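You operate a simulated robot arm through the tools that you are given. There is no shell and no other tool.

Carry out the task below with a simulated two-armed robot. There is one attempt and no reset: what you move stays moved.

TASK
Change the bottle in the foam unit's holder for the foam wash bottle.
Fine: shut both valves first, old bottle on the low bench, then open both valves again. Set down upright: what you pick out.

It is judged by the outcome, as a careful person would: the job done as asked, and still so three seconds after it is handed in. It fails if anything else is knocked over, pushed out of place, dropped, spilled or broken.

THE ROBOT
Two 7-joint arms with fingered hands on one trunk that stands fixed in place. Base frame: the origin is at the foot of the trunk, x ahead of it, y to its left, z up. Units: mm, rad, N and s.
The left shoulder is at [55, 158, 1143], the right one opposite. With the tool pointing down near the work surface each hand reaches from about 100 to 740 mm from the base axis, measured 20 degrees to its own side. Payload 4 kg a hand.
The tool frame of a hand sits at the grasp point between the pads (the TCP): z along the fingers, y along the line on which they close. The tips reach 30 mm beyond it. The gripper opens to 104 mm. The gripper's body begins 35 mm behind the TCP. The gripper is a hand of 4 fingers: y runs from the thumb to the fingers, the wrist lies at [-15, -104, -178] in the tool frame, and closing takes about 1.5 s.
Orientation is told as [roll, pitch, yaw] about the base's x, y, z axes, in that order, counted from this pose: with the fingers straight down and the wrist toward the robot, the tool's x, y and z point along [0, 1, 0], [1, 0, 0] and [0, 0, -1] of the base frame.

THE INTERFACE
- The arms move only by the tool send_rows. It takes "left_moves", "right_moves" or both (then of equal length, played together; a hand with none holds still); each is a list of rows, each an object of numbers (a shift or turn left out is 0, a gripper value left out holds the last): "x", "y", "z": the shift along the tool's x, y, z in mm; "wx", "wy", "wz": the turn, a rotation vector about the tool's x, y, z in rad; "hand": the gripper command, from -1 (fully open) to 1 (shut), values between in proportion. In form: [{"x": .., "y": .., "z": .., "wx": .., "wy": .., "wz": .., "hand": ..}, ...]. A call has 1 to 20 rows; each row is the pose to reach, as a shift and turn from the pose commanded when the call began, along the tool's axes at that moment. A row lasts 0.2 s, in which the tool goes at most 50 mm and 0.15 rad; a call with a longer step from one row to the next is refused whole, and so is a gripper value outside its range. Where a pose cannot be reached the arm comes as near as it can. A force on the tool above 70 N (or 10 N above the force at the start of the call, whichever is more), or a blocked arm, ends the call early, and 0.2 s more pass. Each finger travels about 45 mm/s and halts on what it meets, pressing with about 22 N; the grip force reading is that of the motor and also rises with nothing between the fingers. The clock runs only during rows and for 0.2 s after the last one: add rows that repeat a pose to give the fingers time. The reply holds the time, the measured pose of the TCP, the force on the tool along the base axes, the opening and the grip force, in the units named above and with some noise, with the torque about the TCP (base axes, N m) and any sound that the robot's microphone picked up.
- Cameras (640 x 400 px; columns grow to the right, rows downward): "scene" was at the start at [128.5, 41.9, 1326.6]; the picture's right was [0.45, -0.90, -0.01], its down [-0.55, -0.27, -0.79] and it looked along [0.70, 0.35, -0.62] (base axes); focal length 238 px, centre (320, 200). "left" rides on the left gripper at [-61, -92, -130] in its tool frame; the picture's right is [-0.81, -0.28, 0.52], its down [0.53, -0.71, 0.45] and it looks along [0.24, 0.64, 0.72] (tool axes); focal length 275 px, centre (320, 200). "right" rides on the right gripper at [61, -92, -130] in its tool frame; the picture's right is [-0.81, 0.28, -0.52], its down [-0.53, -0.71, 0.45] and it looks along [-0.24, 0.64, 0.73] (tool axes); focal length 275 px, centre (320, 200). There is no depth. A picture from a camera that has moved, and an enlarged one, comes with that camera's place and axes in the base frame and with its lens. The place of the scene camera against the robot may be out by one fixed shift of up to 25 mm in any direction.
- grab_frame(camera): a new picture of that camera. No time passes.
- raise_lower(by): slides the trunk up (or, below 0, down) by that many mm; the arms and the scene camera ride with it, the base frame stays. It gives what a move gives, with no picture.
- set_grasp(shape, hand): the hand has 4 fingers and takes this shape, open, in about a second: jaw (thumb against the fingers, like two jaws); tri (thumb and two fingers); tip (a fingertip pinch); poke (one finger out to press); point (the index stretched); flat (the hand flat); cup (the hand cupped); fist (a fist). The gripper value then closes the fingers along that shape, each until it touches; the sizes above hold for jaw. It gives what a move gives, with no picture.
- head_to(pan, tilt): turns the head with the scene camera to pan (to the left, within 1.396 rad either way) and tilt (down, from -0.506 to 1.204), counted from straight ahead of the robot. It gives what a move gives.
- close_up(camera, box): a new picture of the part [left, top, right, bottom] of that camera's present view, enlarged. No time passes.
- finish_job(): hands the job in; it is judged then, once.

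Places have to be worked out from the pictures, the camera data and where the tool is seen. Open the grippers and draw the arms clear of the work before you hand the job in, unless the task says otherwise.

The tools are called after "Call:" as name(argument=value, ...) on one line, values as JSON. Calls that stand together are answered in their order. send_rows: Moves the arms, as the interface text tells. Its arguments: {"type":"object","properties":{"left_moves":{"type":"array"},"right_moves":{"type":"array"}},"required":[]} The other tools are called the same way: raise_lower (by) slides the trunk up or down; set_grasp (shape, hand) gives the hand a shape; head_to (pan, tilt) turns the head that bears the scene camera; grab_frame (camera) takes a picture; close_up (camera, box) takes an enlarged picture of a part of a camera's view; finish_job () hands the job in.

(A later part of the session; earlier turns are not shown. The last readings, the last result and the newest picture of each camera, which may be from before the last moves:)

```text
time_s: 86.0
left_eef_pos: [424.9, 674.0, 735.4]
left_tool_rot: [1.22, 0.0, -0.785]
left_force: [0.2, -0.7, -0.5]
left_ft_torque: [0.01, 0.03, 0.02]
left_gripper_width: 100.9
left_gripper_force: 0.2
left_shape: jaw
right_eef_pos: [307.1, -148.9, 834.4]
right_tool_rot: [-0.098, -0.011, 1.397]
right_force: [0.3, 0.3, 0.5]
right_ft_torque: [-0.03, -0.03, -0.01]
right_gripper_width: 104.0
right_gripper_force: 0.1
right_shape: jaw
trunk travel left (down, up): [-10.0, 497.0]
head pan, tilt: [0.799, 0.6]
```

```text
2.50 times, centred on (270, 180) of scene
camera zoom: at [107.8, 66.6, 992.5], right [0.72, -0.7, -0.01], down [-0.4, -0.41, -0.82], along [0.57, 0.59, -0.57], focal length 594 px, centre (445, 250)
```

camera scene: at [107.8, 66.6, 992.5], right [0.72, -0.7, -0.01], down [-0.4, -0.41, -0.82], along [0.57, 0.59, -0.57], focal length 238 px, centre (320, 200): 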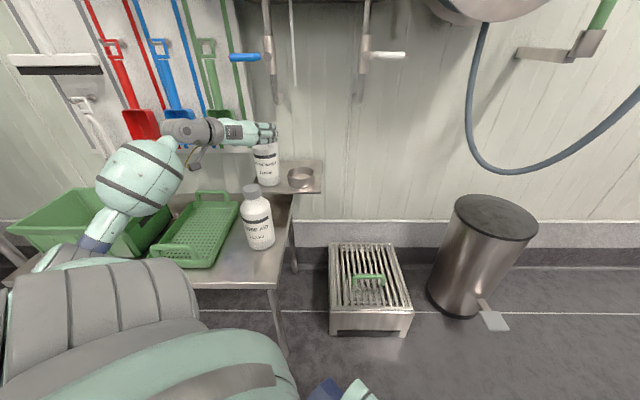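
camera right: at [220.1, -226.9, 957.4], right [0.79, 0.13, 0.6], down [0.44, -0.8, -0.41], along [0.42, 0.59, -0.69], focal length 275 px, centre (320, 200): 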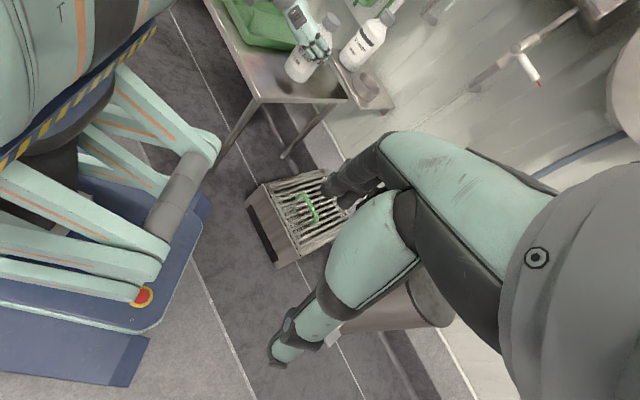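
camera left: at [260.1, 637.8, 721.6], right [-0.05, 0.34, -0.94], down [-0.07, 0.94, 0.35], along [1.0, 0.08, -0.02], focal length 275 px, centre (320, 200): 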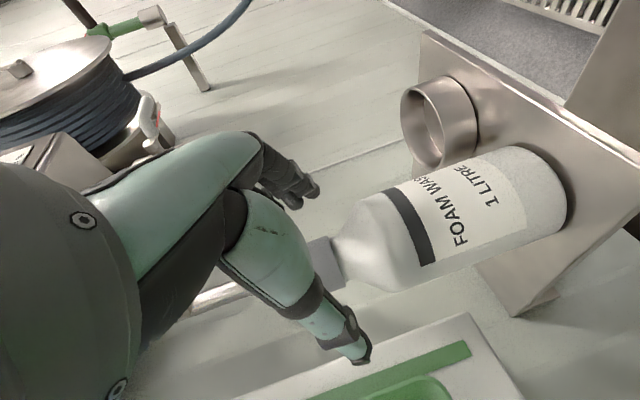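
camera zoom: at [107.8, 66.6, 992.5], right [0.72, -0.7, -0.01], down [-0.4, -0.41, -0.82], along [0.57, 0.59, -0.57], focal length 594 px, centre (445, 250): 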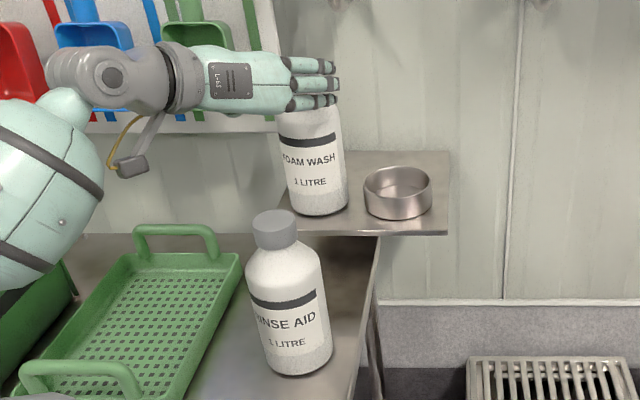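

FOAM's axis measures s≈−161, d≈840. I back off slightly, shift right and lower to grip height in front of it.

Call:
send_rows(left_moves=[{"x": -3.8, "y": 7.5, "z": -10.3}, {"x": -7.5, "y": 15, "z": -20.7}, {"x": -18.5, "y": 15, "z": -16.7}, {"x": -29.4, "y": 15, "z": -12.7}, {"x": -40.4, "y": 15, "z": -8.7}, {"x": -51.4, "y": 15, "z": -4.8}, {"x": -62.3, "y": 15, "z": -0.8}, {"x": -73.3, "y": 15, "z": 3.2}, {"x": -73.3, "y": 15, "z": 3.2}])

Call:
close_up(camera="left", box=[220, 100, 620, 380])

Call:
close_up(camera="scene", box=[200, 100, 340, 260])

```text
time_s: 88.0
left_eef_pos: [420.5, 647.3, 666.3]
left_tool_rot: [1.223, 0.003, -0.786]
left_force: [-0.3, 0.0, 0.1]
left_ft_torque: [-0.02, 0.0, -0.02]
left_gripper_width: 101.1
left_gripper_force: 0.2
left_shape: jaw
right_eef_pos: [307.4, -149.6, 835.5]
right_tool_rot: [-0.098, -0.012, 1.397]
right_force: [0.7, 0.7, -0.6]
right_ft_torque: [0.01, 0.01, 0.03]
right_gripper_width: 104.3
right_gripper_force: 0.0
right_shape: jaw
trunk travel left (down, up): [-10.0, 497.0]
head pan, tilt: [0.799, 0.6]
```

```text
1.43 times, centred on (420, 240) of left
camera zoom: at [255.5, 610.6, 652.8], right [-0.05, 0.34, -0.94], down [-0.07, 0.94, 0.35], along [1.0, 0.08, -0.02], focal length 393 px, centre (177, 143)
```

zoom: 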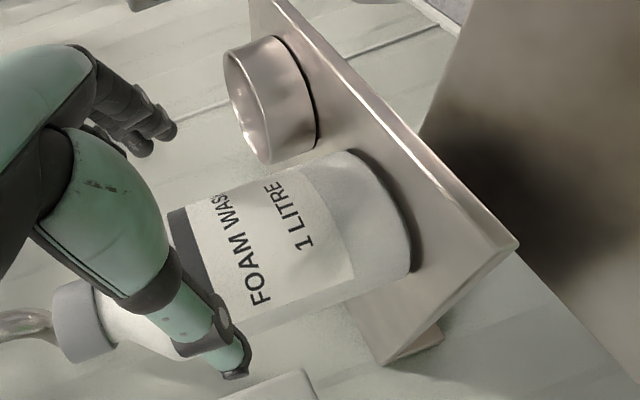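

```text
2.50 times, centred on (270, 180) of scene
camera zoom: at [107.8, 66.6, 992.5], right [0.72, -0.7, -0.01], down [-0.4, -0.41, -0.82], along [0.57, 0.59, -0.57], focal length 594 px, centre (445, 250)
```

zoom: 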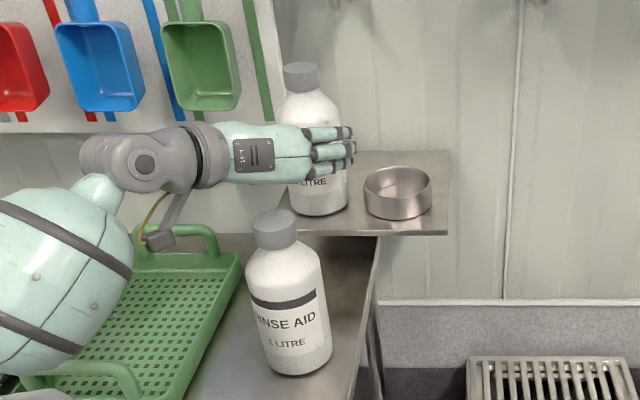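

In front of FOAM at the right height. I zoom further to pin down its position precisely.

Call:
close_up(camera="left", box=[320, 180, 540, 340])

Call:
grab_frame(camera="right")

Call:
close_up(camera="scene", box=[250, 110, 330, 200])

```text
2.50 times, centred on (430, 260) of left
camera zoom: at [255.5, 610.6, 652.8], right [-0.05, 0.34, -0.94], down [-0.07, 0.94, 0.35], along [1.0, 0.08, -0.02], focal length 688 px, centre (45, 50)
```

zoom: 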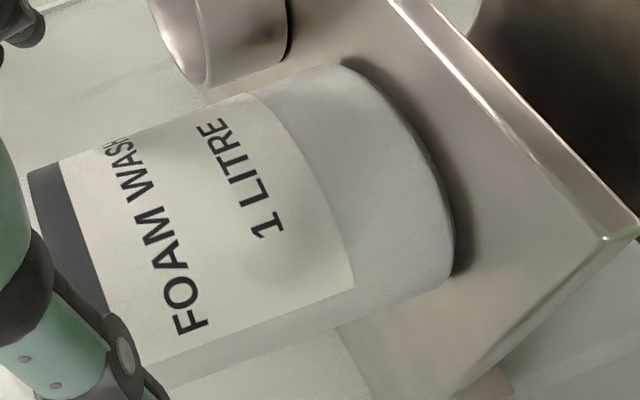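

```text
taken
camera right: at [219.5, -227.7, 957.3], right [0.79, 0.13, 0.6], down [0.44, -0.8, -0.41], along [0.42, 0.59, -0.69], focal length 275 px, centre (320, 200)
```

right: 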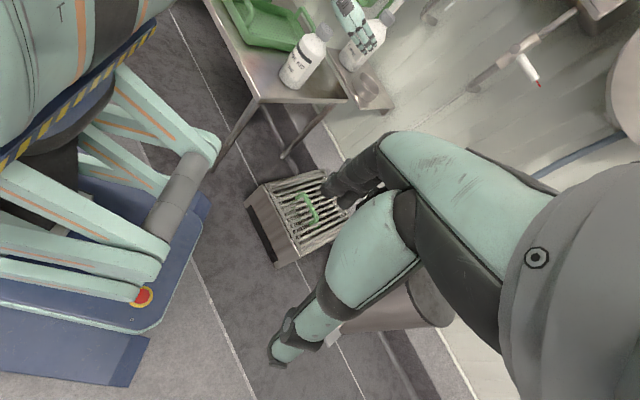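

```text
4.44 times, centred on (290, 155) of scene
camera zoom: at [107.8, 66.6, 992.5], right [0.72, -0.7, -0.01], down [-0.4, -0.41, -0.82], along [0.57, 0.59, -0.57], focal length 1057 px, centre (453, 400)
```

zoom: 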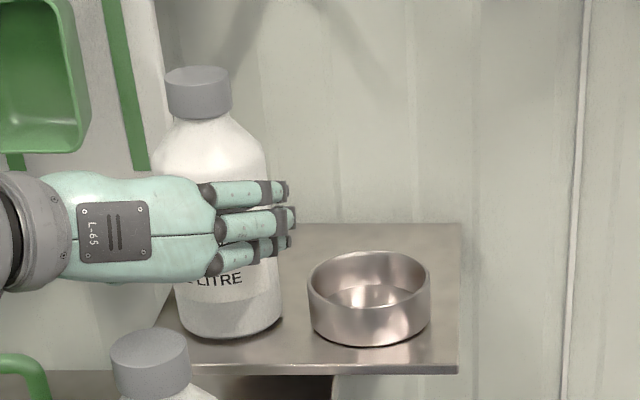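

FOAM's axis is confirmed at s≈−160.5, d≈841. I also zoom on the empty ring from the hand camera to fix its centre for later.

Call:
close_up(camera="left", box=[340, 100, 480, 240])

```text
2.86 times, centred on (410, 170) of left
camera zoom: at [255.5, 610.6, 652.8], right [-0.05, 0.34, -0.94], down [-0.07, 0.94, 0.35], along [1.0, 0.08, -0.02], focal length 786 px, centre (63, 286)
```

zoom: 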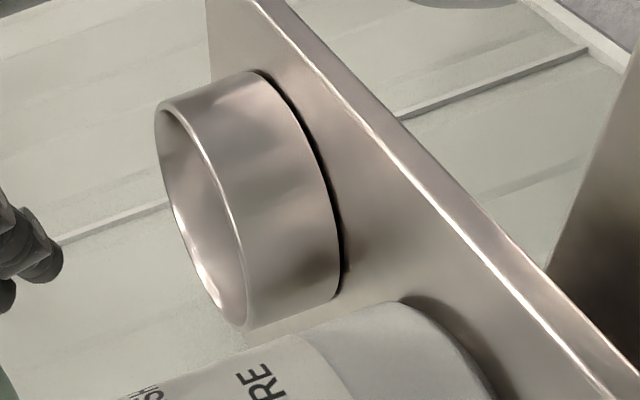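

Ring centre ≈ s −49, d 842. Now I advance with open jaws around FOAM WASH.

Call:
send_rows(left_moves=[{"x": 3.9, "z": 10.7}, {"x": 7.8, "z": 21.3}, {"x": 11.7, "z": 32}, {"x": 15.5, "z": 42.6}, {"x": 19.4, "z": 53.3}, {"x": 23.3, "z": 63.9}, {"x": 23.3, "z": 63.9}])

Call:
close_up(camera="left", box=[220, 180, 480, 400])

Call:
close_up(camera="scene", box=[200, 100, 340, 260])

```text
time_s: 89.6
left_eef_pos: [468.2, 695.5, 665.7]
left_tool_rot: [1.222, 0.002, -0.784]
left_force: [-0.5, -0.8, 0.4]
left_ft_torque: [0.0, 0.03, 0.01]
left_gripper_width: 101.2
left_gripper_force: 0.0
left_shape: jaw
right_eef_pos: [307.1, -149.1, 835.9]
right_tool_rot: [-0.097, -0.011, 1.397]
right_force: [-0.5, 1.1, 0.2]
right_ft_torque: [0.01, 0.0, -0.02]
right_gripper_width: 104.0
right_gripper_force: 0.1
right_shape: jaw
trunk travel left (down, up): [-10.0, 497.0]
head pan, tilt: [0.799, 0.6]
```

```text
1.82 times, centred on (350, 290) of left
camera zoom: at [303.4, 659.5, 651.1], right [-0.05, 0.34, -0.94], down [-0.07, 0.94, 0.35], along [1.0, 0.08, -0.02], focal length 500 px, centre (266, 36)
```

zoom: 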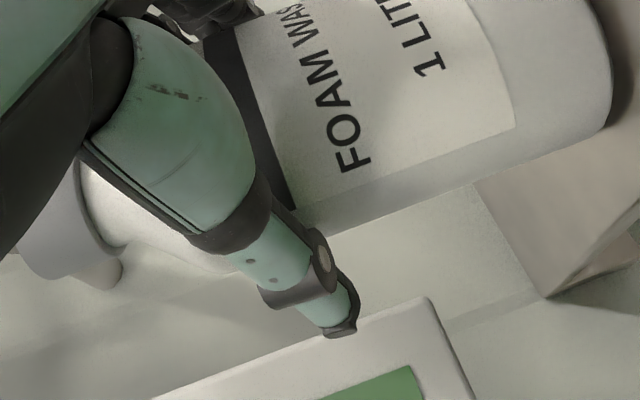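

```text
2.50 times, centred on (270, 180) of scene
camera zoom: at [107.9, 66.6, 992.5], right [0.72, -0.7, -0.01], down [-0.4, -0.41, -0.82], along [0.57, 0.59, -0.57], focal length 594 px, centre (445, 250)
```

zoom: 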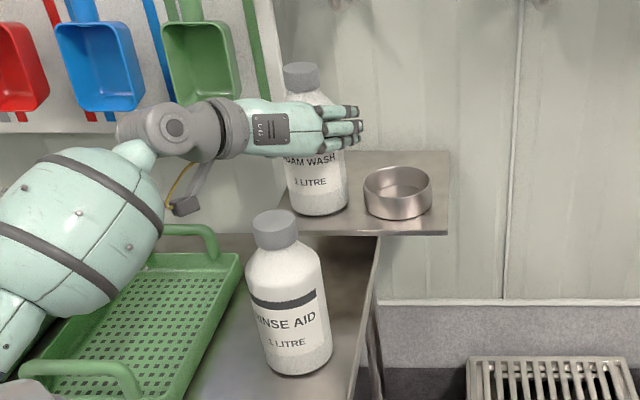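

Positioned around FOAM WASH with no contact. I close the jaws gradually.

Call:
send_rows(left_moves=[{"hand": -0.85}, {"hand": -0.75}, {"hand": -0.65}, {"hand": -0.55}, {"hand": -0.45}, {"hand": -0.2}, {"hand": 0.3}, {"hand": 1}, {"hand": 1}, {"hand": 1}])

Call:
close_up(camera="left", box=[220, 180, 480, 400])

Call:
close_up(camera="scene", box=[200, 100, 340, 260])

```text
time_s: 91.8
left_eef_pos: [468.0, 696.6, 665.3]
left_tool_rot: [1.222, 0.0, -0.786]
left_force: [2.5, 2.1, 0.8]
left_ft_torque: [0.06, 0.0, -0.08]
left_gripper_width: 72.4
left_gripper_force: 22.1
left_shape: jaw
right_eef_pos: [306.5, -150.2, 835.4]
right_tool_rot: [-0.099, -0.009, 1.396]
right_force: [-0.6, 0.2, -1.0]
right_ft_torque: [-0.01, 0.05, 0.03]
right_gripper_width: 104.0
right_gripper_force: 0.1
right_shape: jaw
trunk travel left (down, up): [-10.0, 497.0]
head pan, tilt: [0.799, 0.6]
```

```text
1.82 times, centred on (350, 290) of left
camera zoom: at [303.5, 659.4, 651.0], right [-0.05, 0.34, -0.94], down [-0.07, 0.94, 0.35], along [1.0, 0.08, -0.02], focal length 500 px, centre (266, 36)
```

zoom: 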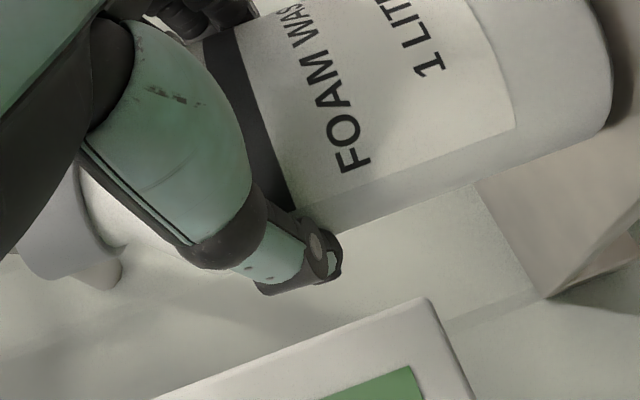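

```text
2.50 times, centred on (270, 180) of scene
camera zoom: at [108.1, 66.7, 992.4], right [0.72, -0.7, -0.01], down [-0.4, -0.41, -0.82], along [0.57, 0.59, -0.57], focal length 594 px, centre (445, 250)
```

zoom: 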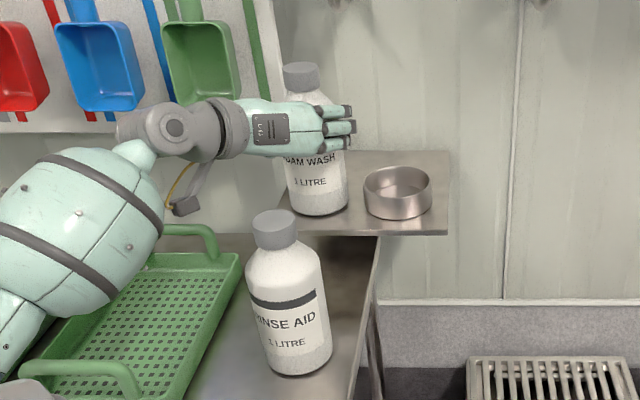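

Gripped (72.4 mm, same as before). I lift straight up 62 mm slowly.

Call:
send_rows(left_moves=[{"x": 2.8, "z": -1}, {"x": 6.6, "z": -2.4}, {"x": 11.3, "z": -4.1}, {"x": 16, "z": -5.8}, {"x": 20.7, "z": -7.5}, {"x": 25.4, "z": -9.2}, {"x": 30.1, "z": -10.9}, {"x": 34.8, "z": -12.7}, {"x": 39.5, "z": -14.4}, {"x": 44.2, "z": -16.1}, {"x": 48.9, "z": -17.8}, {"x": 53.6, "z": -19.5}, {"x": 58.3, "z": -21.2}, {"x": 58.3, "z": -21.2}])

Call:
close_up(camera="left", box=[160, 120, 560, 370])

Call:
close_up(camera="scene", box=[220, 90, 340, 210])

Call:
close_up(camera="right", box=[260, 0, 460, 130])

```text
time_s: 94.8
left_eef_pos: [468.6, 696.7, 727.7]
left_tool_rot: [1.22, 0.0, -0.785]
left_force: [0.8, -0.2, -10.0]
left_ft_torque: [-0.1, 0.13, 0.0]
left_gripper_width: 71.8
left_gripper_force: 21.8
left_shape: jaw
right_eef_pos: [307.9, -147.6, 836.3]
right_tool_rot: [-0.096, -0.009, 1.397]
right_force: [-0.7, -0.3, -0.5]
right_ft_torque: [-0.01, -0.02, 0.02]
right_gripper_width: 103.9
right_gripper_force: 0.0
right_shape: jaw
trunk travel left (down, up): [-10.0, 497.0]
head pan, tilt: [0.799, 0.6]
```

```text
1.60 times, centred on (360, 245) of left
camera zoom: at [303.8, 660.3, 713.9], right [-0.05, 0.34, -0.94], down [-0.07, 0.94, 0.34], along [1.0, 0.08, -0.02], focal length 440 px, centre (256, 128)
```

zoom: 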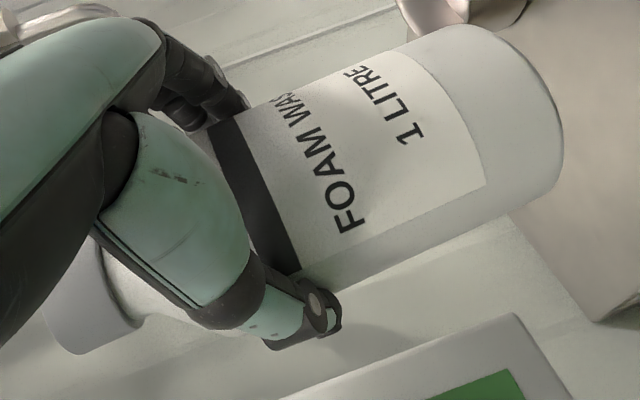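

```text
3.33 times, centred on (280, 150) of scene
camera zoom: at [108.7, 67.6, 992.3], right [0.72, -0.7, -0.01], down [-0.41, -0.41, -0.82], along [0.57, 0.59, -0.57], focal length 793 px, centre (453, 367)
```

zoom: 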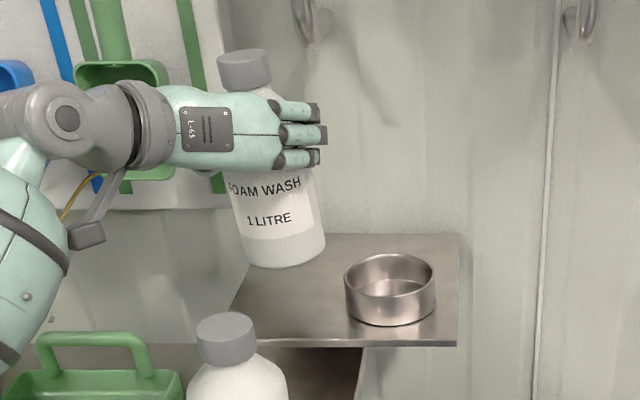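

```text
3.08 times, centred on (360, 65) of right
camera zoom: at [220.3, -226.7, 957.4], right [0.79, 0.13, 0.6], down [0.44, -0.8, -0.41], along [0.42, 0.59, -0.69], focal length 847 px, centre (197, 615)
```

zoom: 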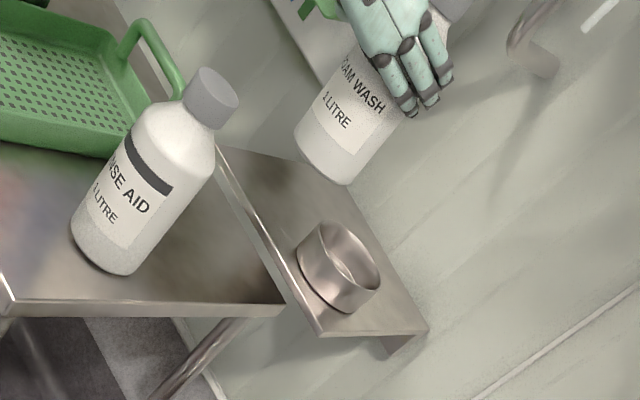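

FOAM is lifted with the same ~4.5° lean as before. I turn the hand to bring it upright while sliding right until it is above the ring (base ~29 mm above the rim).

Call:
send_rows(left_moves=[{"y": 10, "wx": 0.003, "wy": -0.006, "wz": 0.008}, {"y": 20, "wx": 0.006, "wy": -0.012, "wz": 0.016}, {"y": 30, "wx": 0.009, "wy": -0.018, "wz": 0.024}, {"y": 40, "wx": 0.012, "wy": -0.024, "wz": 0.032}, {"y": 50, "wx": 0.015, "wy": -0.03, "wz": 0.04}, {"y": 60, "wx": 0.018, "wy": -0.036, "wz": 0.048}, {"y": 70, "wx": 0.021, "wy": -0.042, "wz": 0.056}, {"y": 80, "wx": 0.024, "wy": -0.048, "wz": 0.064}, {"y": 90, "wx": 0.025, "wy": -0.05, "wz": 0.068}, {"y": 100, "wx": 0.025, "wy": -0.05, "wz": 0.068}, {"y": 108, "wx": 0.025, "wy": -0.05, "wz": 0.068}, {"y": 111.5, "wx": 0.025, "wy": -0.05, "wz": 0.068}, {"y": 111.5, "wx": 0.025, "wy": -0.05, "wz": 0.068}])

Call:
close_up(camera="left", box=[160, 100, 640, 400])

Call:
close_up(camera="scene", box=[240, 90, 360, 210])

Call:
close_up(camera="right", box=[280, 0, 480, 130])

```text
time_s: 97.6
left_eef_pos: [547.9, 616.3, 728.6]
left_tool_rot: [1.167, 0.073, -0.788]
left_force: [0.1, -0.1, -10.4]
left_ft_torque: [-0.12, 0.1, -0.01]
left_gripper_width: 71.7
left_gripper_force: 22.1
left_shape: jaw
right_eef_pos: [307.8, -149.0, 835.3]
right_tool_rot: [-0.098, -0.011, 1.397]
right_force: [-0.5, -0.2, 0.5]
right_ft_torque: [0.0, 0.01, 0.01]
right_gripper_width: 104.0
right_gripper_force: 0.1
right_shape: jaw
trunk travel left (down, up): [-10.0, 497.0]
head pan, tilt: [0.799, 0.6]
```

```text
1.33 times, centred on (400, 250) of left
camera zoom: at [383.4, 581.0, 728.2], right [-0.13, 0.36, -0.93], down [-0.04, 0.93, 0.36], along [0.99, 0.09, -0.11], focal length 367 px, centre (213, 133)
```

zoom: 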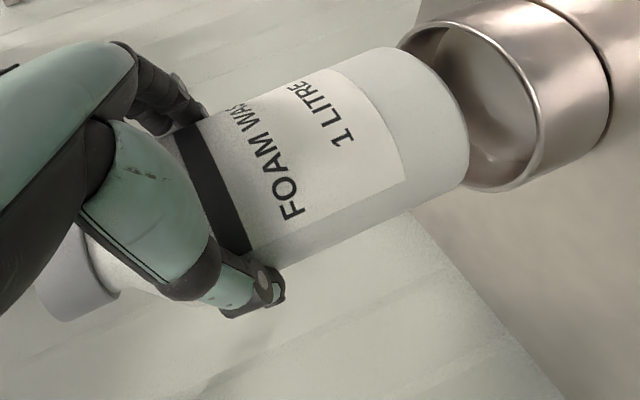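

```text
3.33 times, centred on (300, 150) of scene
camera zoom: at [108.9, 67.5, 992.3], right [0.72, -0.7, -0.01], down [-0.41, -0.41, -0.82], along [0.57, 0.59, -0.57], focal length 793 px, centre (387, 367)
```

zoom: 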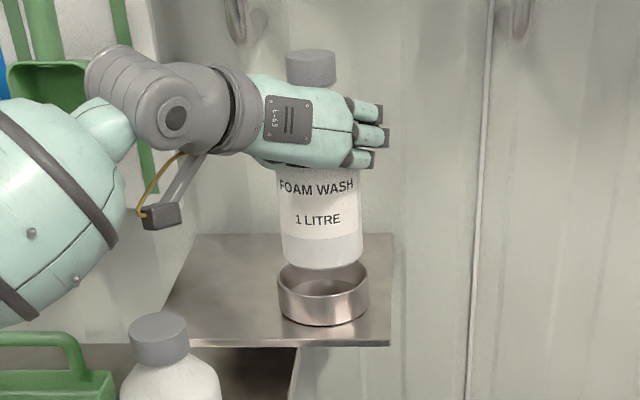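

```text
3.08 times, centred on (380, 65) of right
camera zoom: at [220.3, -226.8, 957.3], right [0.79, 0.13, 0.6], down [0.44, -0.8, -0.41], along [0.42, 0.59, -0.69], focal length 847 px, centre (135, 615)
```

zoom: 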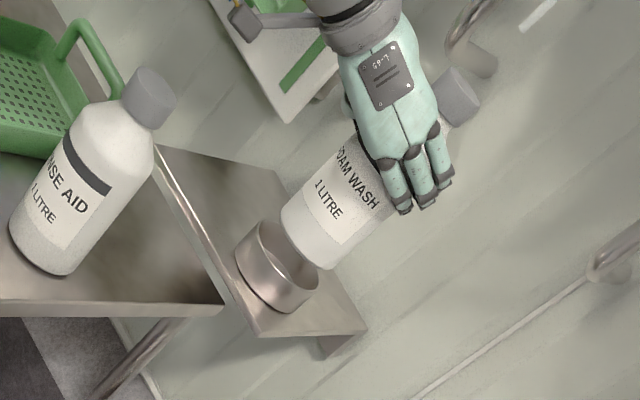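

The bottle is now upright above the ring. I zoom in from all cameras to check its alignment with the ring opening before lowering.

Call:
close_up(camera="left", box=[420, 90, 640, 260])

Call:
close_up(camera="scene", box=[270, 140, 330, 200])

Call:
close_up(camera="right", box=[340, 40, 440, 120])

```text
2.35 times, centred on (530, 175) of left
camera zoom: at [383.4, 581.0, 728.2], right [-0.13, 0.36, -0.93], down [-0.04, 0.93, 0.36], along [0.99, 0.09, -0.11], focal length 648 px, centre (-174, 259)
```

zoom: 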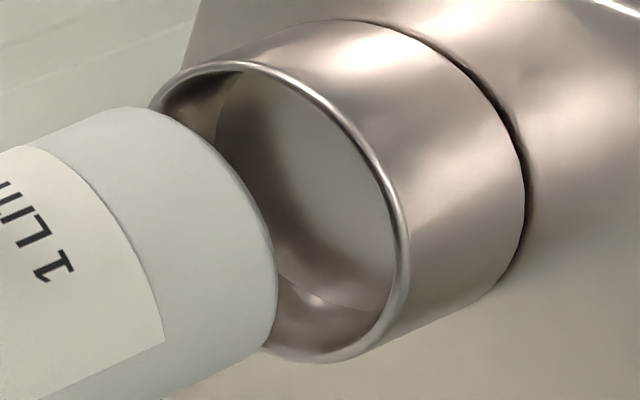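

```text
6.67 times, centred on (300, 170) of scene
camera zoom: at [108.9, 67.5, 992.3], right [0.72, -0.7, -0.01], down [-0.41, -0.41, -0.82], along [0.57, 0.59, -0.57], focal length 1585 px, centre (453, 400)
```

zoom: 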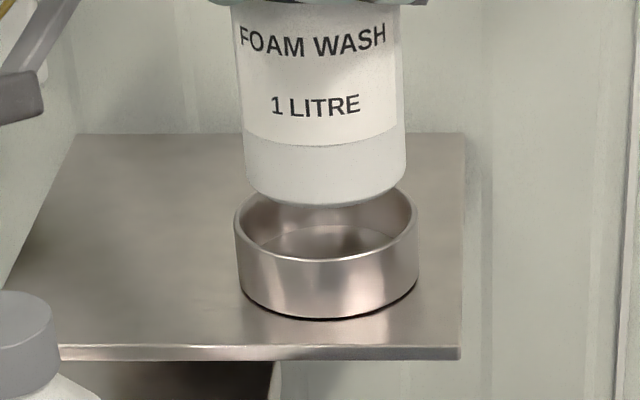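

```text
5.00 times, centred on (390, 80) of right
camera zoom: at [220.3, -226.8, 957.3], right [0.79, 0.13, 0.6], down [0.44, -0.8, -0.41], along [0.42, 0.59, -0.69], focal length 1376 px, centre (-30, 800)
```

zoom: 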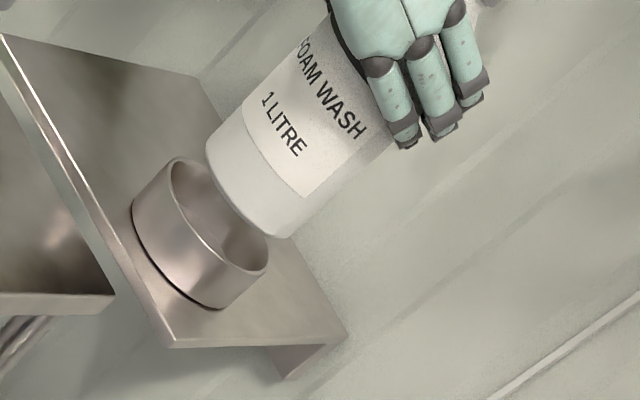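

The three views agree the bottle sits about 2–4 mm right of the ring's centre; depth looks right within a few mm. I shift slightly left and lower to just above the rim for another look.

Call:
send_rows(left_moves=[{"x": -0.4, "y": -2.6, "z": -0.6}, {"x": -5.3, "y": -2.2, "z": 1.4}, {"x": -10.2, "y": -1.8, "z": 3.6}, {"x": -15, "y": -1.4, "z": 5.7}, {"x": -19.9, "y": -1, "z": 7.8}, {"x": -24.8, "y": -0.65, "z": 9.9}, {"x": -24.8, "y": -0.65, "z": 9.9}])

Call:
close_up(camera="left", box=[420, 90, 640, 260])

Call:
close_up(camera="scene", box=[270, 140, 330, 200])

Call:
close_up(camera="right", box=[340, 40, 440, 120])

```text
time_s: 99.2
left_eef_pos: [545.2, 617.9, 699.9]
left_tool_rot: [1.17, 0.073, -0.785]
left_force: [0.1, 0.5, -10.7]
left_ft_torque: [-0.11, 0.07, -0.01]
left_gripper_width: 71.9
left_gripper_force: 22.3
left_shape: jaw
right_eef_pos: [307.4, -149.6, 836.2]
right_tool_rot: [-0.096, -0.009, 1.396]
right_force: [-0.2, 0.4, 0.8]
right_ft_torque: [0.02, 0.02, -0.01]
right_gripper_width: 103.8
right_gripper_force: 0.0
right_shape: jaw
trunk travel left (down, up): [-10.0, 497.0]
head pan, tilt: [0.799, 0.6]
```

```text
2.35 times, centred on (530, 175) of left
camera zoom: at [380.3, 583.0, 701.0], right [-0.13, 0.36, -0.93], down [-0.04, 0.93, 0.36], along [0.99, 0.09, -0.11], focal length 648 px, centre (-174, 259)
```

zoom: 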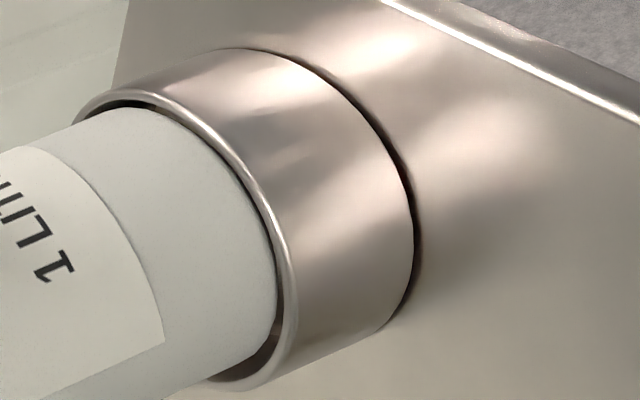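

```text
6.67 times, centred on (300, 170) of scene
camera zoom: at [108.9, 67.5, 992.3], right [0.72, -0.7, -0.01], down [-0.41, -0.41, -0.82], along [0.57, 0.59, -0.57], focal length 1585 px, centre (453, 400)
```

zoom: 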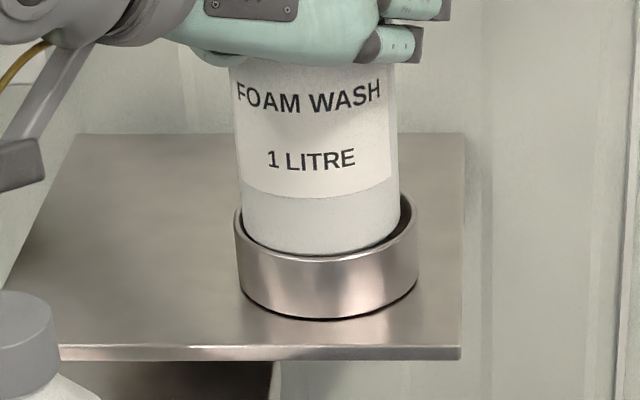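

```text
5.00 times, centred on (390, 80) of right
camera zoom: at [220.3, -226.8, 957.4], right [0.79, 0.13, 0.6], down [0.44, -0.8, -0.41], along [0.42, 0.59, -0.69], focal length 1376 px, centre (-30, 800)
```

zoom: 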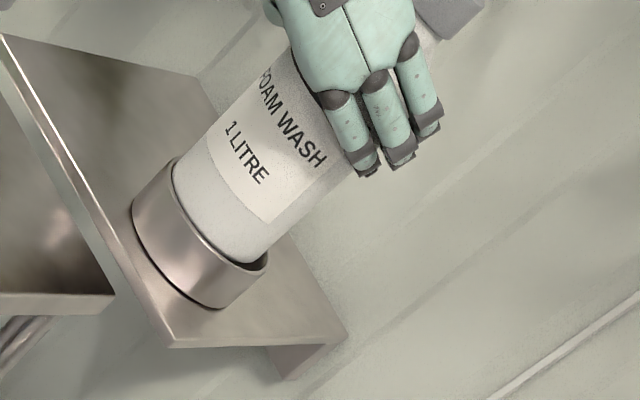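

The base is right at rim level without contact. Close-ups show the gap larger on the right and toward the wall, so I shift ~2.8 mm right and 3 mm toward the wall and re-check.

Call:
send_rows(left_moves=[{"x": 1.2, "y": 2.6, "z": 2.5}, {"x": 1.4, "y": 2.8, "z": 2.7}, {"x": 1.4, "y": 2.8, "z": 2.7}])

Call:
close_up(camera="left", box=[420, 90, 640, 260])

Call:
close_up(camera="scene", box=[280, 150, 320, 190])

Call:
close_up(camera="right", box=[350, 50, 410, 110])

```text
time_s: 100.0
left_eef_pos: [550.1, 620.4, 701.0]
left_tool_rot: [1.169, 0.072, -0.787]
left_force: [-0.3, 0.1, -11.9]
left_ft_torque: [-0.11, 0.09, -0.02]
left_gripper_width: 71.8
left_gripper_force: 22.3
left_shape: jaw
right_eef_pos: [307.4, -148.6, 835.6]
right_tool_rot: [-0.097, -0.011, 1.397]
right_force: [0.2, -0.5, 0.1]
right_ft_torque: [0.0, -0.02, 0.0]
right_gripper_width: 103.9
right_gripper_force: 0.1
right_shape: jaw
trunk travel left (down, up): [-10.0, 497.0]
head pan, tilt: [0.799, 0.6]
```

```text
2.35 times, centred on (530, 175) of left
camera zoom: at [384.7, 583.8, 701.3], right [-0.13, 0.36, -0.93], down [-0.04, 0.93, 0.36], along [0.99, 0.09, -0.11], focal length 648 px, centre (-174, 259)
```

zoom: 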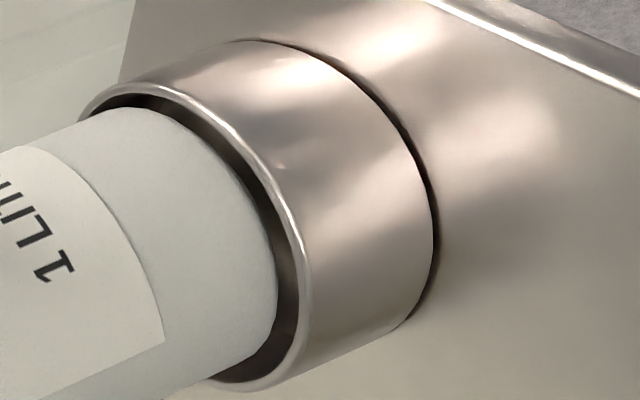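

```text
10.00 times, centred on (300, 170) of scene
camera zoom: at [108.9, 67.5, 992.3], right [0.72, -0.7, -0.01], down [-0.41, -0.41, -0.82], along [0.57, 0.59, -0.57], focal length 2378 px, centre (520, 500)
```

zoom: 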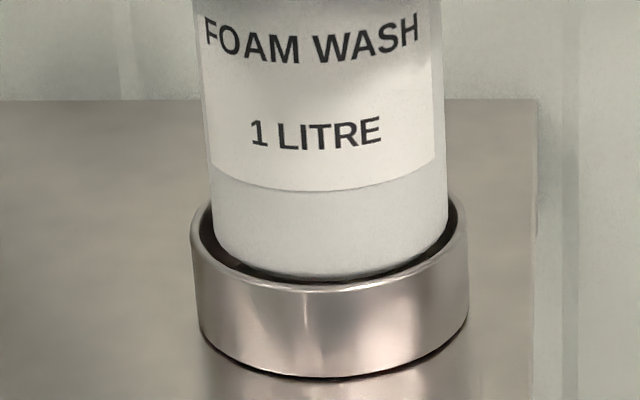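

```text
6.67 times, centred on (380, 80) of right
camera zoom: at [220.4, -226.8, 957.4], right [0.79, 0.13, 0.6], down [0.44, -0.8, -0.41], along [0.42, 0.59, -0.69], focal length 1835 px, centre (-80, 1000)
```

zoom: 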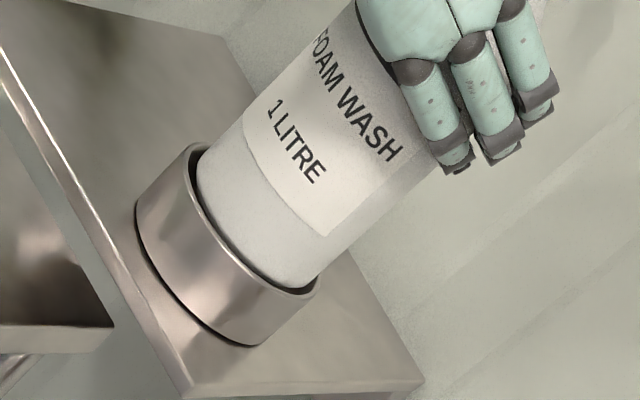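

Now the gap looks even all round in every view. I lower slowly into the ring, watching the force.

Call:
send_rows(left_moves=[{"x": -3.2, "y": 0.25, "z": 1.4}, {"x": -6.4, "y": 0.5, "z": 2.7}, {"x": -9.6, "y": 0.8, "z": 4.1}, {"x": -12.8, "y": 1, "z": 5.5}, {"x": -16, "y": 1.3, "z": 6.9}, {"x": -18.3, "y": 1.5, "z": 7.8}, {"x": -18.3, "y": 1.5, "z": 7.8}])

Call:
close_up(camera="left", box=[420, 90, 640, 260])

Call:
close_up(camera="scene", box=[260, 110, 340, 190])

```text
time_s: 101.6
left_eef_pos: [551.1, 619.0, 681.0]
left_tool_rot: [1.169, 0.076, -0.787]
left_force: [0.4, -1.0, -9.6]
left_ft_torque: [-0.1, 0.11, -0.01]
left_gripper_width: 72.0
left_gripper_force: 21.9
left_shape: jaw
right_eef_pos: [307.3, -147.7, 836.2]
right_tool_rot: [-0.098, -0.011, 1.396]
right_force: [-0.3, 0.7, -0.3]
right_ft_torque: [-0.01, 0.01, 0.01]
right_gripper_width: 103.9
right_gripper_force: 0.2
right_shape: jaw
trunk travel left (down, up): [-10.0, 497.0]
head pan, tilt: [0.799, 0.6]
```

```text
2.35 times, centred on (530, 175) of left
camera zoom: at [385.2, 582.8, 680.2], right [-0.13, 0.36, -0.93], down [-0.04, 0.93, 0.36], along [0.99, 0.09, -0.11], focal length 648 px, centre (-174, 259)
```

zoom: 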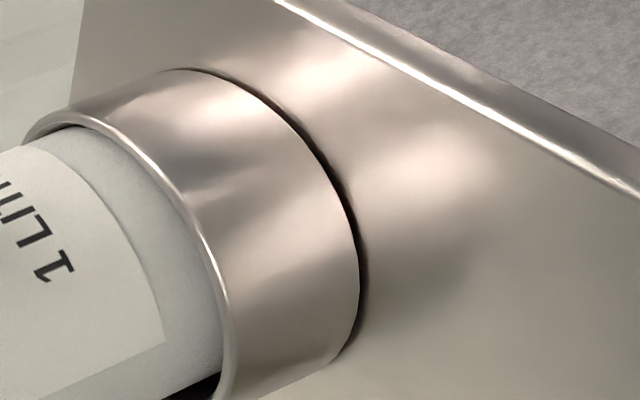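

```text
5.00 times, centred on (300, 150) of scene
camera zoom: at [108.9, 67.5, 992.3], right [0.72, -0.7, -0.01], down [-0.41, -0.41, -0.82], along [0.57, 0.59, -0.57], focal length 1189 px, centre (420, 450)
```

zoom: 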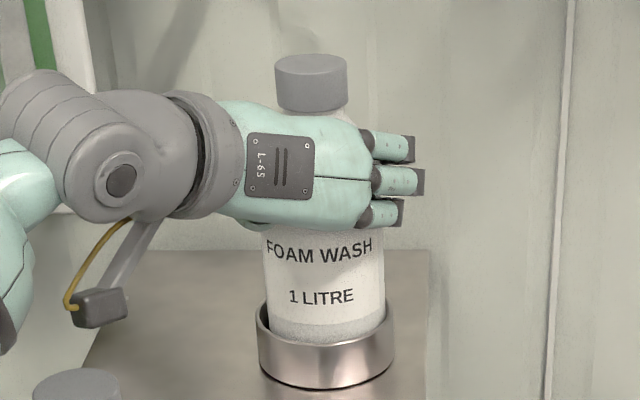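

The bottle is about 18 mm inside the ring with no side force. I continue down in small steps until it seats.

Call:
send_rows(left_moves=[{"x": -1.8, "y": -0.4, "z": 0.8}, {"x": -3.7, "y": -0.4, "z": 1.6}, {"x": -5.5, "y": -0.4, "z": 2.4}, {"x": -7.3, "y": -0.3, "z": 3.1}, {"x": -9.2, "y": -0.2, "z": 3.9}, {"x": -9.2, "y": -0.2, "z": 3.9}])

Call:
close_up(camera="left", box=[420, 90, 640, 260])

Call:
close_up(camera="scene", box=[260, 110, 340, 190])

```text
time_s: 103.0
left_eef_pos: [548.8, 617.9, 676.0]
left_tool_rot: [1.179, 0.073, -0.788]
left_force: [0.6, 0.5, 9.8]
left_ft_torque: [-0.05, -0.37, 0.17]
left_gripper_width: 71.6
left_gripper_force: 21.9
left_shape: jaw
right_eef_pos: [306.7, -149.4, 836.2]
right_tool_rot: [-0.1, -0.01, 1.398]
right_force: [-0.3, 0.1, -0.7]
right_ft_torque: [-0.02, 0.02, 0.0]
right_gripper_width: 103.9
right_gripper_force: 0.1
right_shape: jaw
trunk travel left (down, up): [-10.0, 497.0]
head pan, tilt: [0.799, 0.6]
```

```text
2.35 times, centred on (530, 175) of left
camera zoom: at [384.4, 582.5, 674.1], right [-0.12, 0.36, -0.92], down [-0.04, 0.93, 0.37], along [0.99, 0.09, -0.1], focal length 648 px, centre (-174, 259)
```

zoom: 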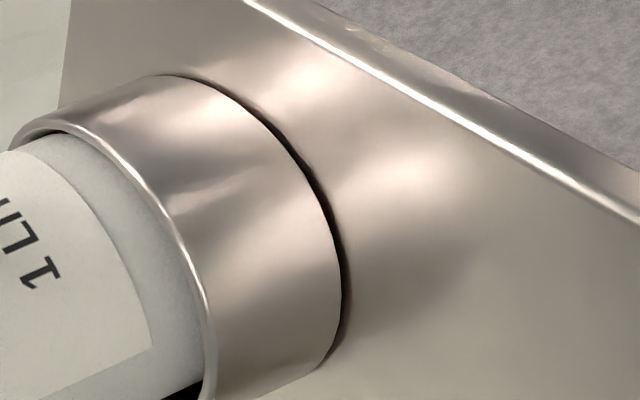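

```text
5.00 times, centred on (300, 150) of scene
camera zoom: at [107.1, 65.8, 992.7], right [0.72, -0.7, -0.01], down [-0.4, -0.4, -0.82], along [0.57, 0.59, -0.57], focal length 1189 px, centre (420, 450)
```

zoom: 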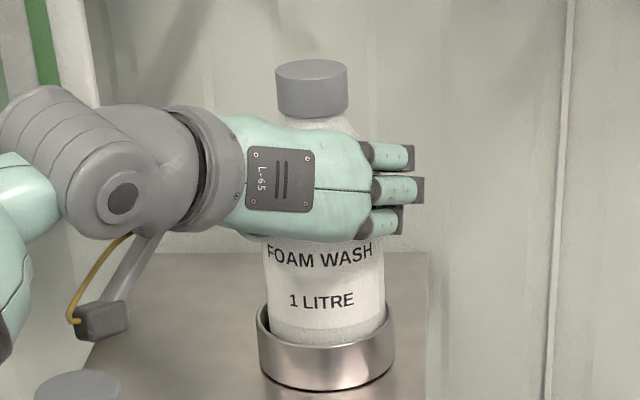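

Contact at z≈676 with the label sitting exactly as the old bottle's did relative to the rim, so FOAM is seated on the ring floor. I ease off 1 mm and open gradually.

Call:
send_rows(left_moves=[{"x": 0.9, "z": -0.4}, {"x": 0.9, "z": -0.4, "hand": -0.3}, {"x": 0.9, "z": -0.4, "hand": -0.4}, {"x": 0.9, "z": -0.4, "hand": -0.45}, {"x": 0.9, "z": -0.4, "hand": -0.5}, {"x": 0.9, "z": -0.4, "hand": -0.55}, {"x": 0.9, "z": -0.4, "hand": -0.6}, {"x": 0.9, "z": -0.4, "hand": -0.7}, {"x": 0.9, "z": -0.4, "hand": -0.8}, {"x": 0.9, "z": -0.4, "hand": -0.9}, {"x": 0.9, "z": -0.4, "hand": -0.95}])

Call:
close_up(camera="left", box=[220, 90, 640, 370])

Call:
close_up(camera="scene", box=[260, 110, 340, 190])

```text
time_s: 105.4
left_eef_pos: [549.9, 618.4, 673.4]
left_tool_rot: [1.173, 0.074, -0.786]
left_force: [0.4, 0.6, 0.4]
left_ft_torque: [0.0, 0.01, -0.02]
left_gripper_width: 100.9
left_gripper_force: 0.2
left_shape: jaw
right_eef_pos: [307.7, -148.9, 836.0]
right_tool_rot: [-0.096, -0.011, 1.397]
right_force: [-0.1, -0.1, 0.0]
right_ft_torque: [-0.02, -0.03, -0.02]
right_gripper_width: 104.0
right_gripper_force: 0.1
right_shape: jaw
trunk travel left (down, up): [-10.0, 497.0]
head pan, tilt: [0.799, 0.6]
```

```text
1.43 times, centred on (430, 230) of left
camera zoom: at [384.6, 582.6, 673.1], right [-0.13, 0.36, -0.92], down [-0.04, 0.93, 0.37], along [0.99, 0.09, -0.1], focal length 393 px, centre (163, 157)
```

zoom: 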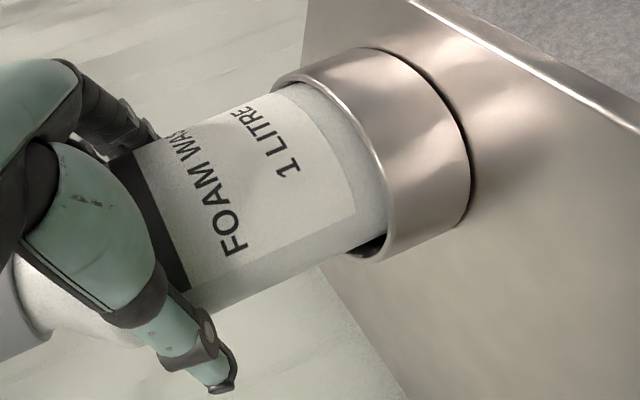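

```text
5.00 times, centred on (300, 150) of scene
camera zoom: at [108.0, 66.6, 992.4], right [0.72, -0.7, -0.01], down [-0.4, -0.41, -0.82], along [0.57, 0.59, -0.57], focal length 1189 px, centre (420, 450)
```

zoom: 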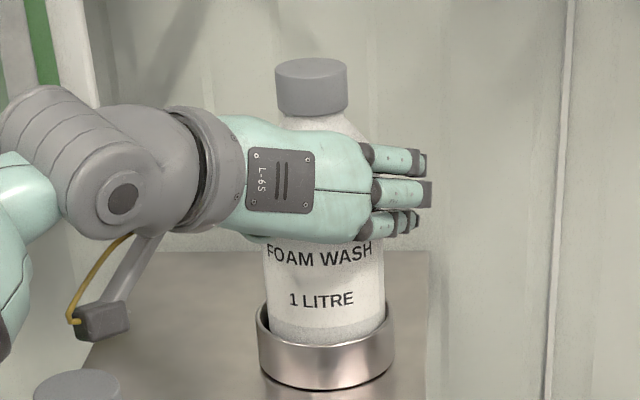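

FOAM WASH stands in the holder. My wrist camera is close above the RINSE bottle, so I first raise the open hand 55 mm along the bottle, then back straight out.

Call:
send_rows(left_moves=[{"x": 8.4, "y": -0.7, "z": -3.6}, {"x": 16.8, "y": -1.3, "z": -7.1}, {"x": 25.3, "y": -2, "z": -10.7}, {"x": 33.7, "y": -2.7, "z": -14.2}, {"x": 42.1, "y": -3.3, "z": -17.8}, {"x": 50.5, "y": -4, "z": -21.3}, {"x": 45.8, "y": -4, "z": -32.4}, {"x": 41.2, "y": -4, "z": -43.4}, {"x": 36.5, "y": -4, "z": -54.5}, {"x": 31.9, "y": -4, "z": -65.5}, {"x": 27.2, "y": -4, "z": -76.6}, {"x": 22.6, "y": -4, "z": -87.7}, {"x": 18, "y": -4, "z": -98.7}, {"x": 13.3, "y": -4, "z": -109.8}, {"x": 8.7, "y": -4, "z": -120.8}, {"x": 4, "y": -4, "z": -131.9}, {"x": 4, "y": -4, "z": -131.9}])

Call:
grab_frame(camera="left")

Call:
grab_frame(camera="scene")

Call:
grab_frame(camera="right")

```text
time_s: 109.0
left_eef_pos: [463.2, 534.6, 727.7]
left_tool_rot: [1.172, 0.073, -0.787]
left_force: [-0.2, 0.2, -0.2]
left_ft_torque: [-0.01, -0.02, 0.0]
left_gripper_width: 101.0
left_gripper_force: 0.1
left_shape: jaw
right_eef_pos: [306.5, -148.6, 835.8]
right_tool_rot: [-0.098, -0.012, 1.397]
right_force: [0.0, -0.8, 0.1]
right_ft_torque: [-0.01, 0.01, -0.03]
right_gripper_width: 103.9
right_gripper_force: 0.1
right_shape: jaw
trunk travel left (down, up): [-10.0, 497.0]
head pan, tilt: [0.799, 0.6]
```

```text
taken
camera left: at [297.2, 498.2, 727.5], right [-0.13, 0.36, -0.92], down [-0.04, 0.93, 0.37], along [0.99, 0.09, -0.1], focal length 275 px, centre (320, 200)
```

left: 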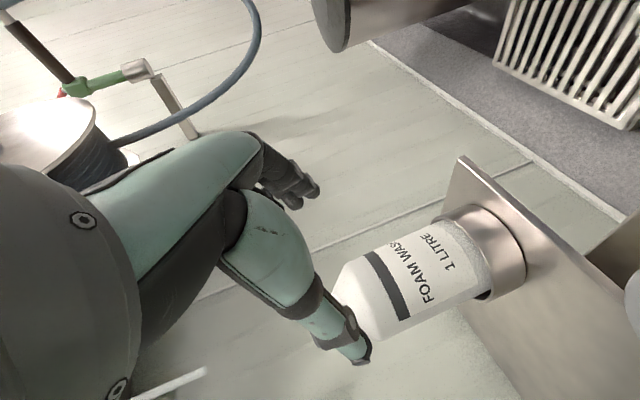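

```text
taken
camera scene: at [107.9, 66.6, 992.4], right [0.72, -0.7, -0.01], down [-0.4, -0.41, -0.82], along [0.57, 0.59, -0.57], focal length 238 px, centre (320, 200)
```

scene: 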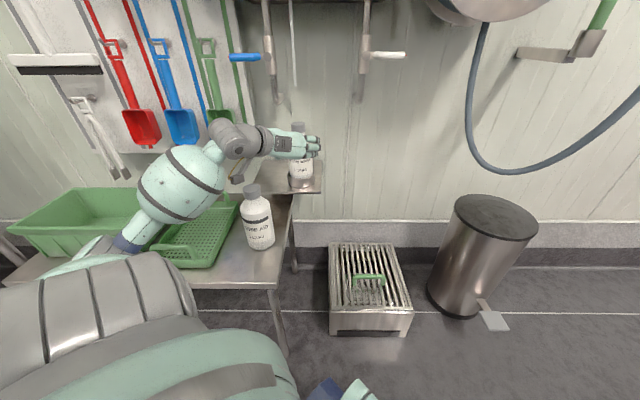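

```text
taken
camera right: at [219.6, -227.7, 957.3], right [0.79, 0.13, 0.6], down [0.44, -0.8, -0.41], along [0.42, 0.59, -0.69], focal length 275 px, centre (320, 200)
```

right: 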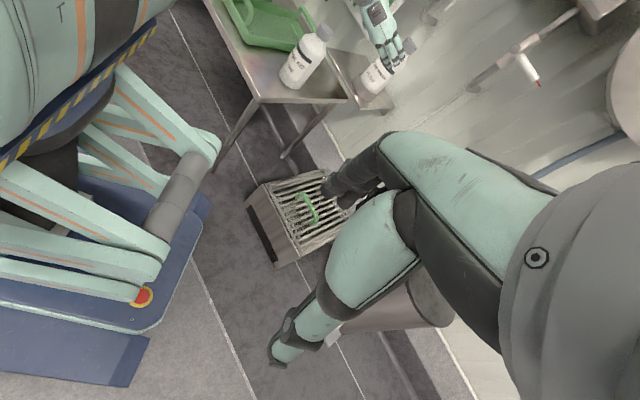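

Both bottles stand where they should. I raise the trunk back to valve height before reopening the valves.

Call:
raise_lower(by=160)

Call:
send_rows(left_moves=[{"x": 4.7, "y": 17, "z": 1.2, "wx": -0.001, "wy": 0.027, "wz": -0.005}, {"x": 9.5, "y": 34, "z": 2.4, "wx": -0.002, "wy": 0.053, "wz": -0.01}, {"x": 14.2, "y": 51, "z": 3.6, "wx": -0.003, "wy": 0.08, "wz": -0.015}, {"x": 19, "y": 68, "z": 4.8, "wx": -0.004, "wy": 0.106, "wz": -0.019}, {"x": 23.7, "y": 85, "z": 6, "wx": -0.005, "wy": 0.133, "wz": -0.024}, {"x": 28.5, "y": 102, "z": 7.2, "wx": -0.006, "wy": 0.16, "wz": -0.029}, {"x": 33.2, "y": 119, "z": 8.4, "wx": -0.007, "wy": 0.186, "wz": -0.034}, {"x": 38, "y": 136, "z": 9.7, "wx": -0.008, "wy": 0.213, "wz": -0.039}, {"x": 42.7, "y": 153, "z": 10.9, "wx": -0.009, "wy": 0.239, "wz": -0.044}, {"x": 47.5, "y": 170, "z": 12.1, "wx": -0.01, "wy": 0.266, "wz": -0.049}, {"x": 52.2, "y": 187, "z": 13.3, "wx": -0.011, "wy": 0.293, "wz": -0.054}, {"x": 57, "y": 204, "z": 14.5, "wx": -0.012, "wy": 0.319, "wz": -0.058}, {"x": 61.7, "y": 221, "z": 15.7, "wx": -0.013, "wy": 0.346, "wz": -0.063}, {"x": 66.5, "y": 238, "z": 16.9, "wx": -0.014, "wy": 0.372, "wz": -0.068}, {"x": 71.2, "y": 254.9, "z": 18.1, "wx": -0.015, "wy": 0.399, "wz": -0.073}, {"x": 71.2, "y": 254.9, "z": 18.1, "wx": -0.015, "wy": 0.399, "wz": -0.073}])

Call:
grab_frame(camera="scene")

Call:
grab_frame(camera="left")

```text
time_s: 110.8
left_eef_pos: [462.5, 532.6, 887.8]
left_tool_rot: [1.17, 0.074, -0.788]
left_force: [-0.2, -0.1, 0.3]
left_ft_torque: [-0.01, -0.01, -0.02]
left_gripper_width: 101.1
left_gripper_force: 0.0
left_shape: jaw
right_eef_pos: [308.0, -149.0, 995.6]
right_tool_rot: [-0.098, -0.01, 1.395]
right_force: [0.1, 1.1, -0.5]
right_ft_torque: [0.01, -0.01, 0.01]
right_gripper_width: 103.9
right_gripper_force: 0.1
right_shape: jaw
trunk travel left (down, up): [-170.0, 337.0]
head pan, tilt: [0.799, 0.6]
```

```text
time_s: 114.2
left_eef_pos: [676.3, 381.4, 928.2]
left_tool_rot: [1.573, -0.001, -0.789]
left_force: [0.0, 0.1, 0.0]
left_ft_torque: [0.03, 0.0, -0.04]
left_gripper_width: 101.1
left_gripper_force: 0.0
left_shape: jaw
right_eef_pos: [307.3, -149.4, 994.9]
right_tool_rot: [-0.101, -0.01, 1.395]
right_force: [-1.7, 0.4, 0.3]
right_ft_torque: [-0.02, 0.04, -0.03]
right_gripper_width: 103.9
right_gripper_force: 0.0
right_shape: jaw
trunk travel left (down, up): [-170.0, 337.0]
head pan, tilt: [0.799, 0.6]
```

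```text
taken
camera scene: at [110.0, 66.7, 1152.6], right [0.72, -0.7, -0.01], down [-0.4, -0.41, -0.82], along [0.57, 0.59, -0.57], focal length 238 px, centre (320, 200)
```

scene: 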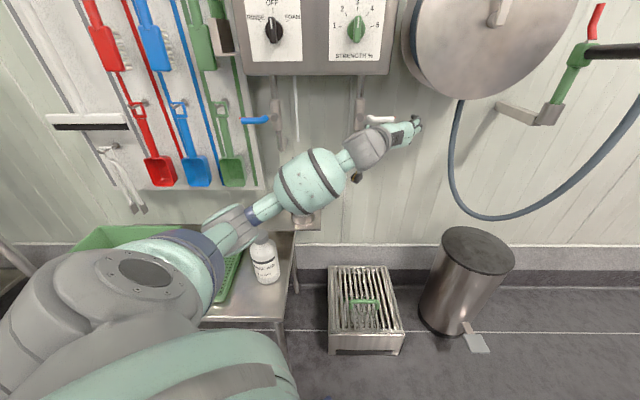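

```text
taken
camera left: at [521.3, 355.3, 864.8], right [0.17, 0.56, -0.81], down [-0.18, 0.83, 0.53], along [0.97, 0.05, 0.25], focal length 275 px, centre (320, 200)
```

left: 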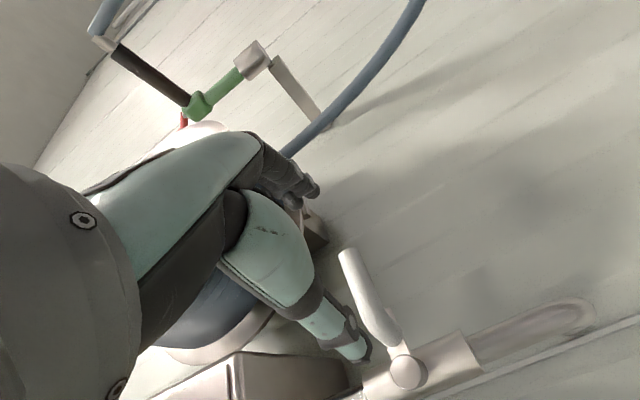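

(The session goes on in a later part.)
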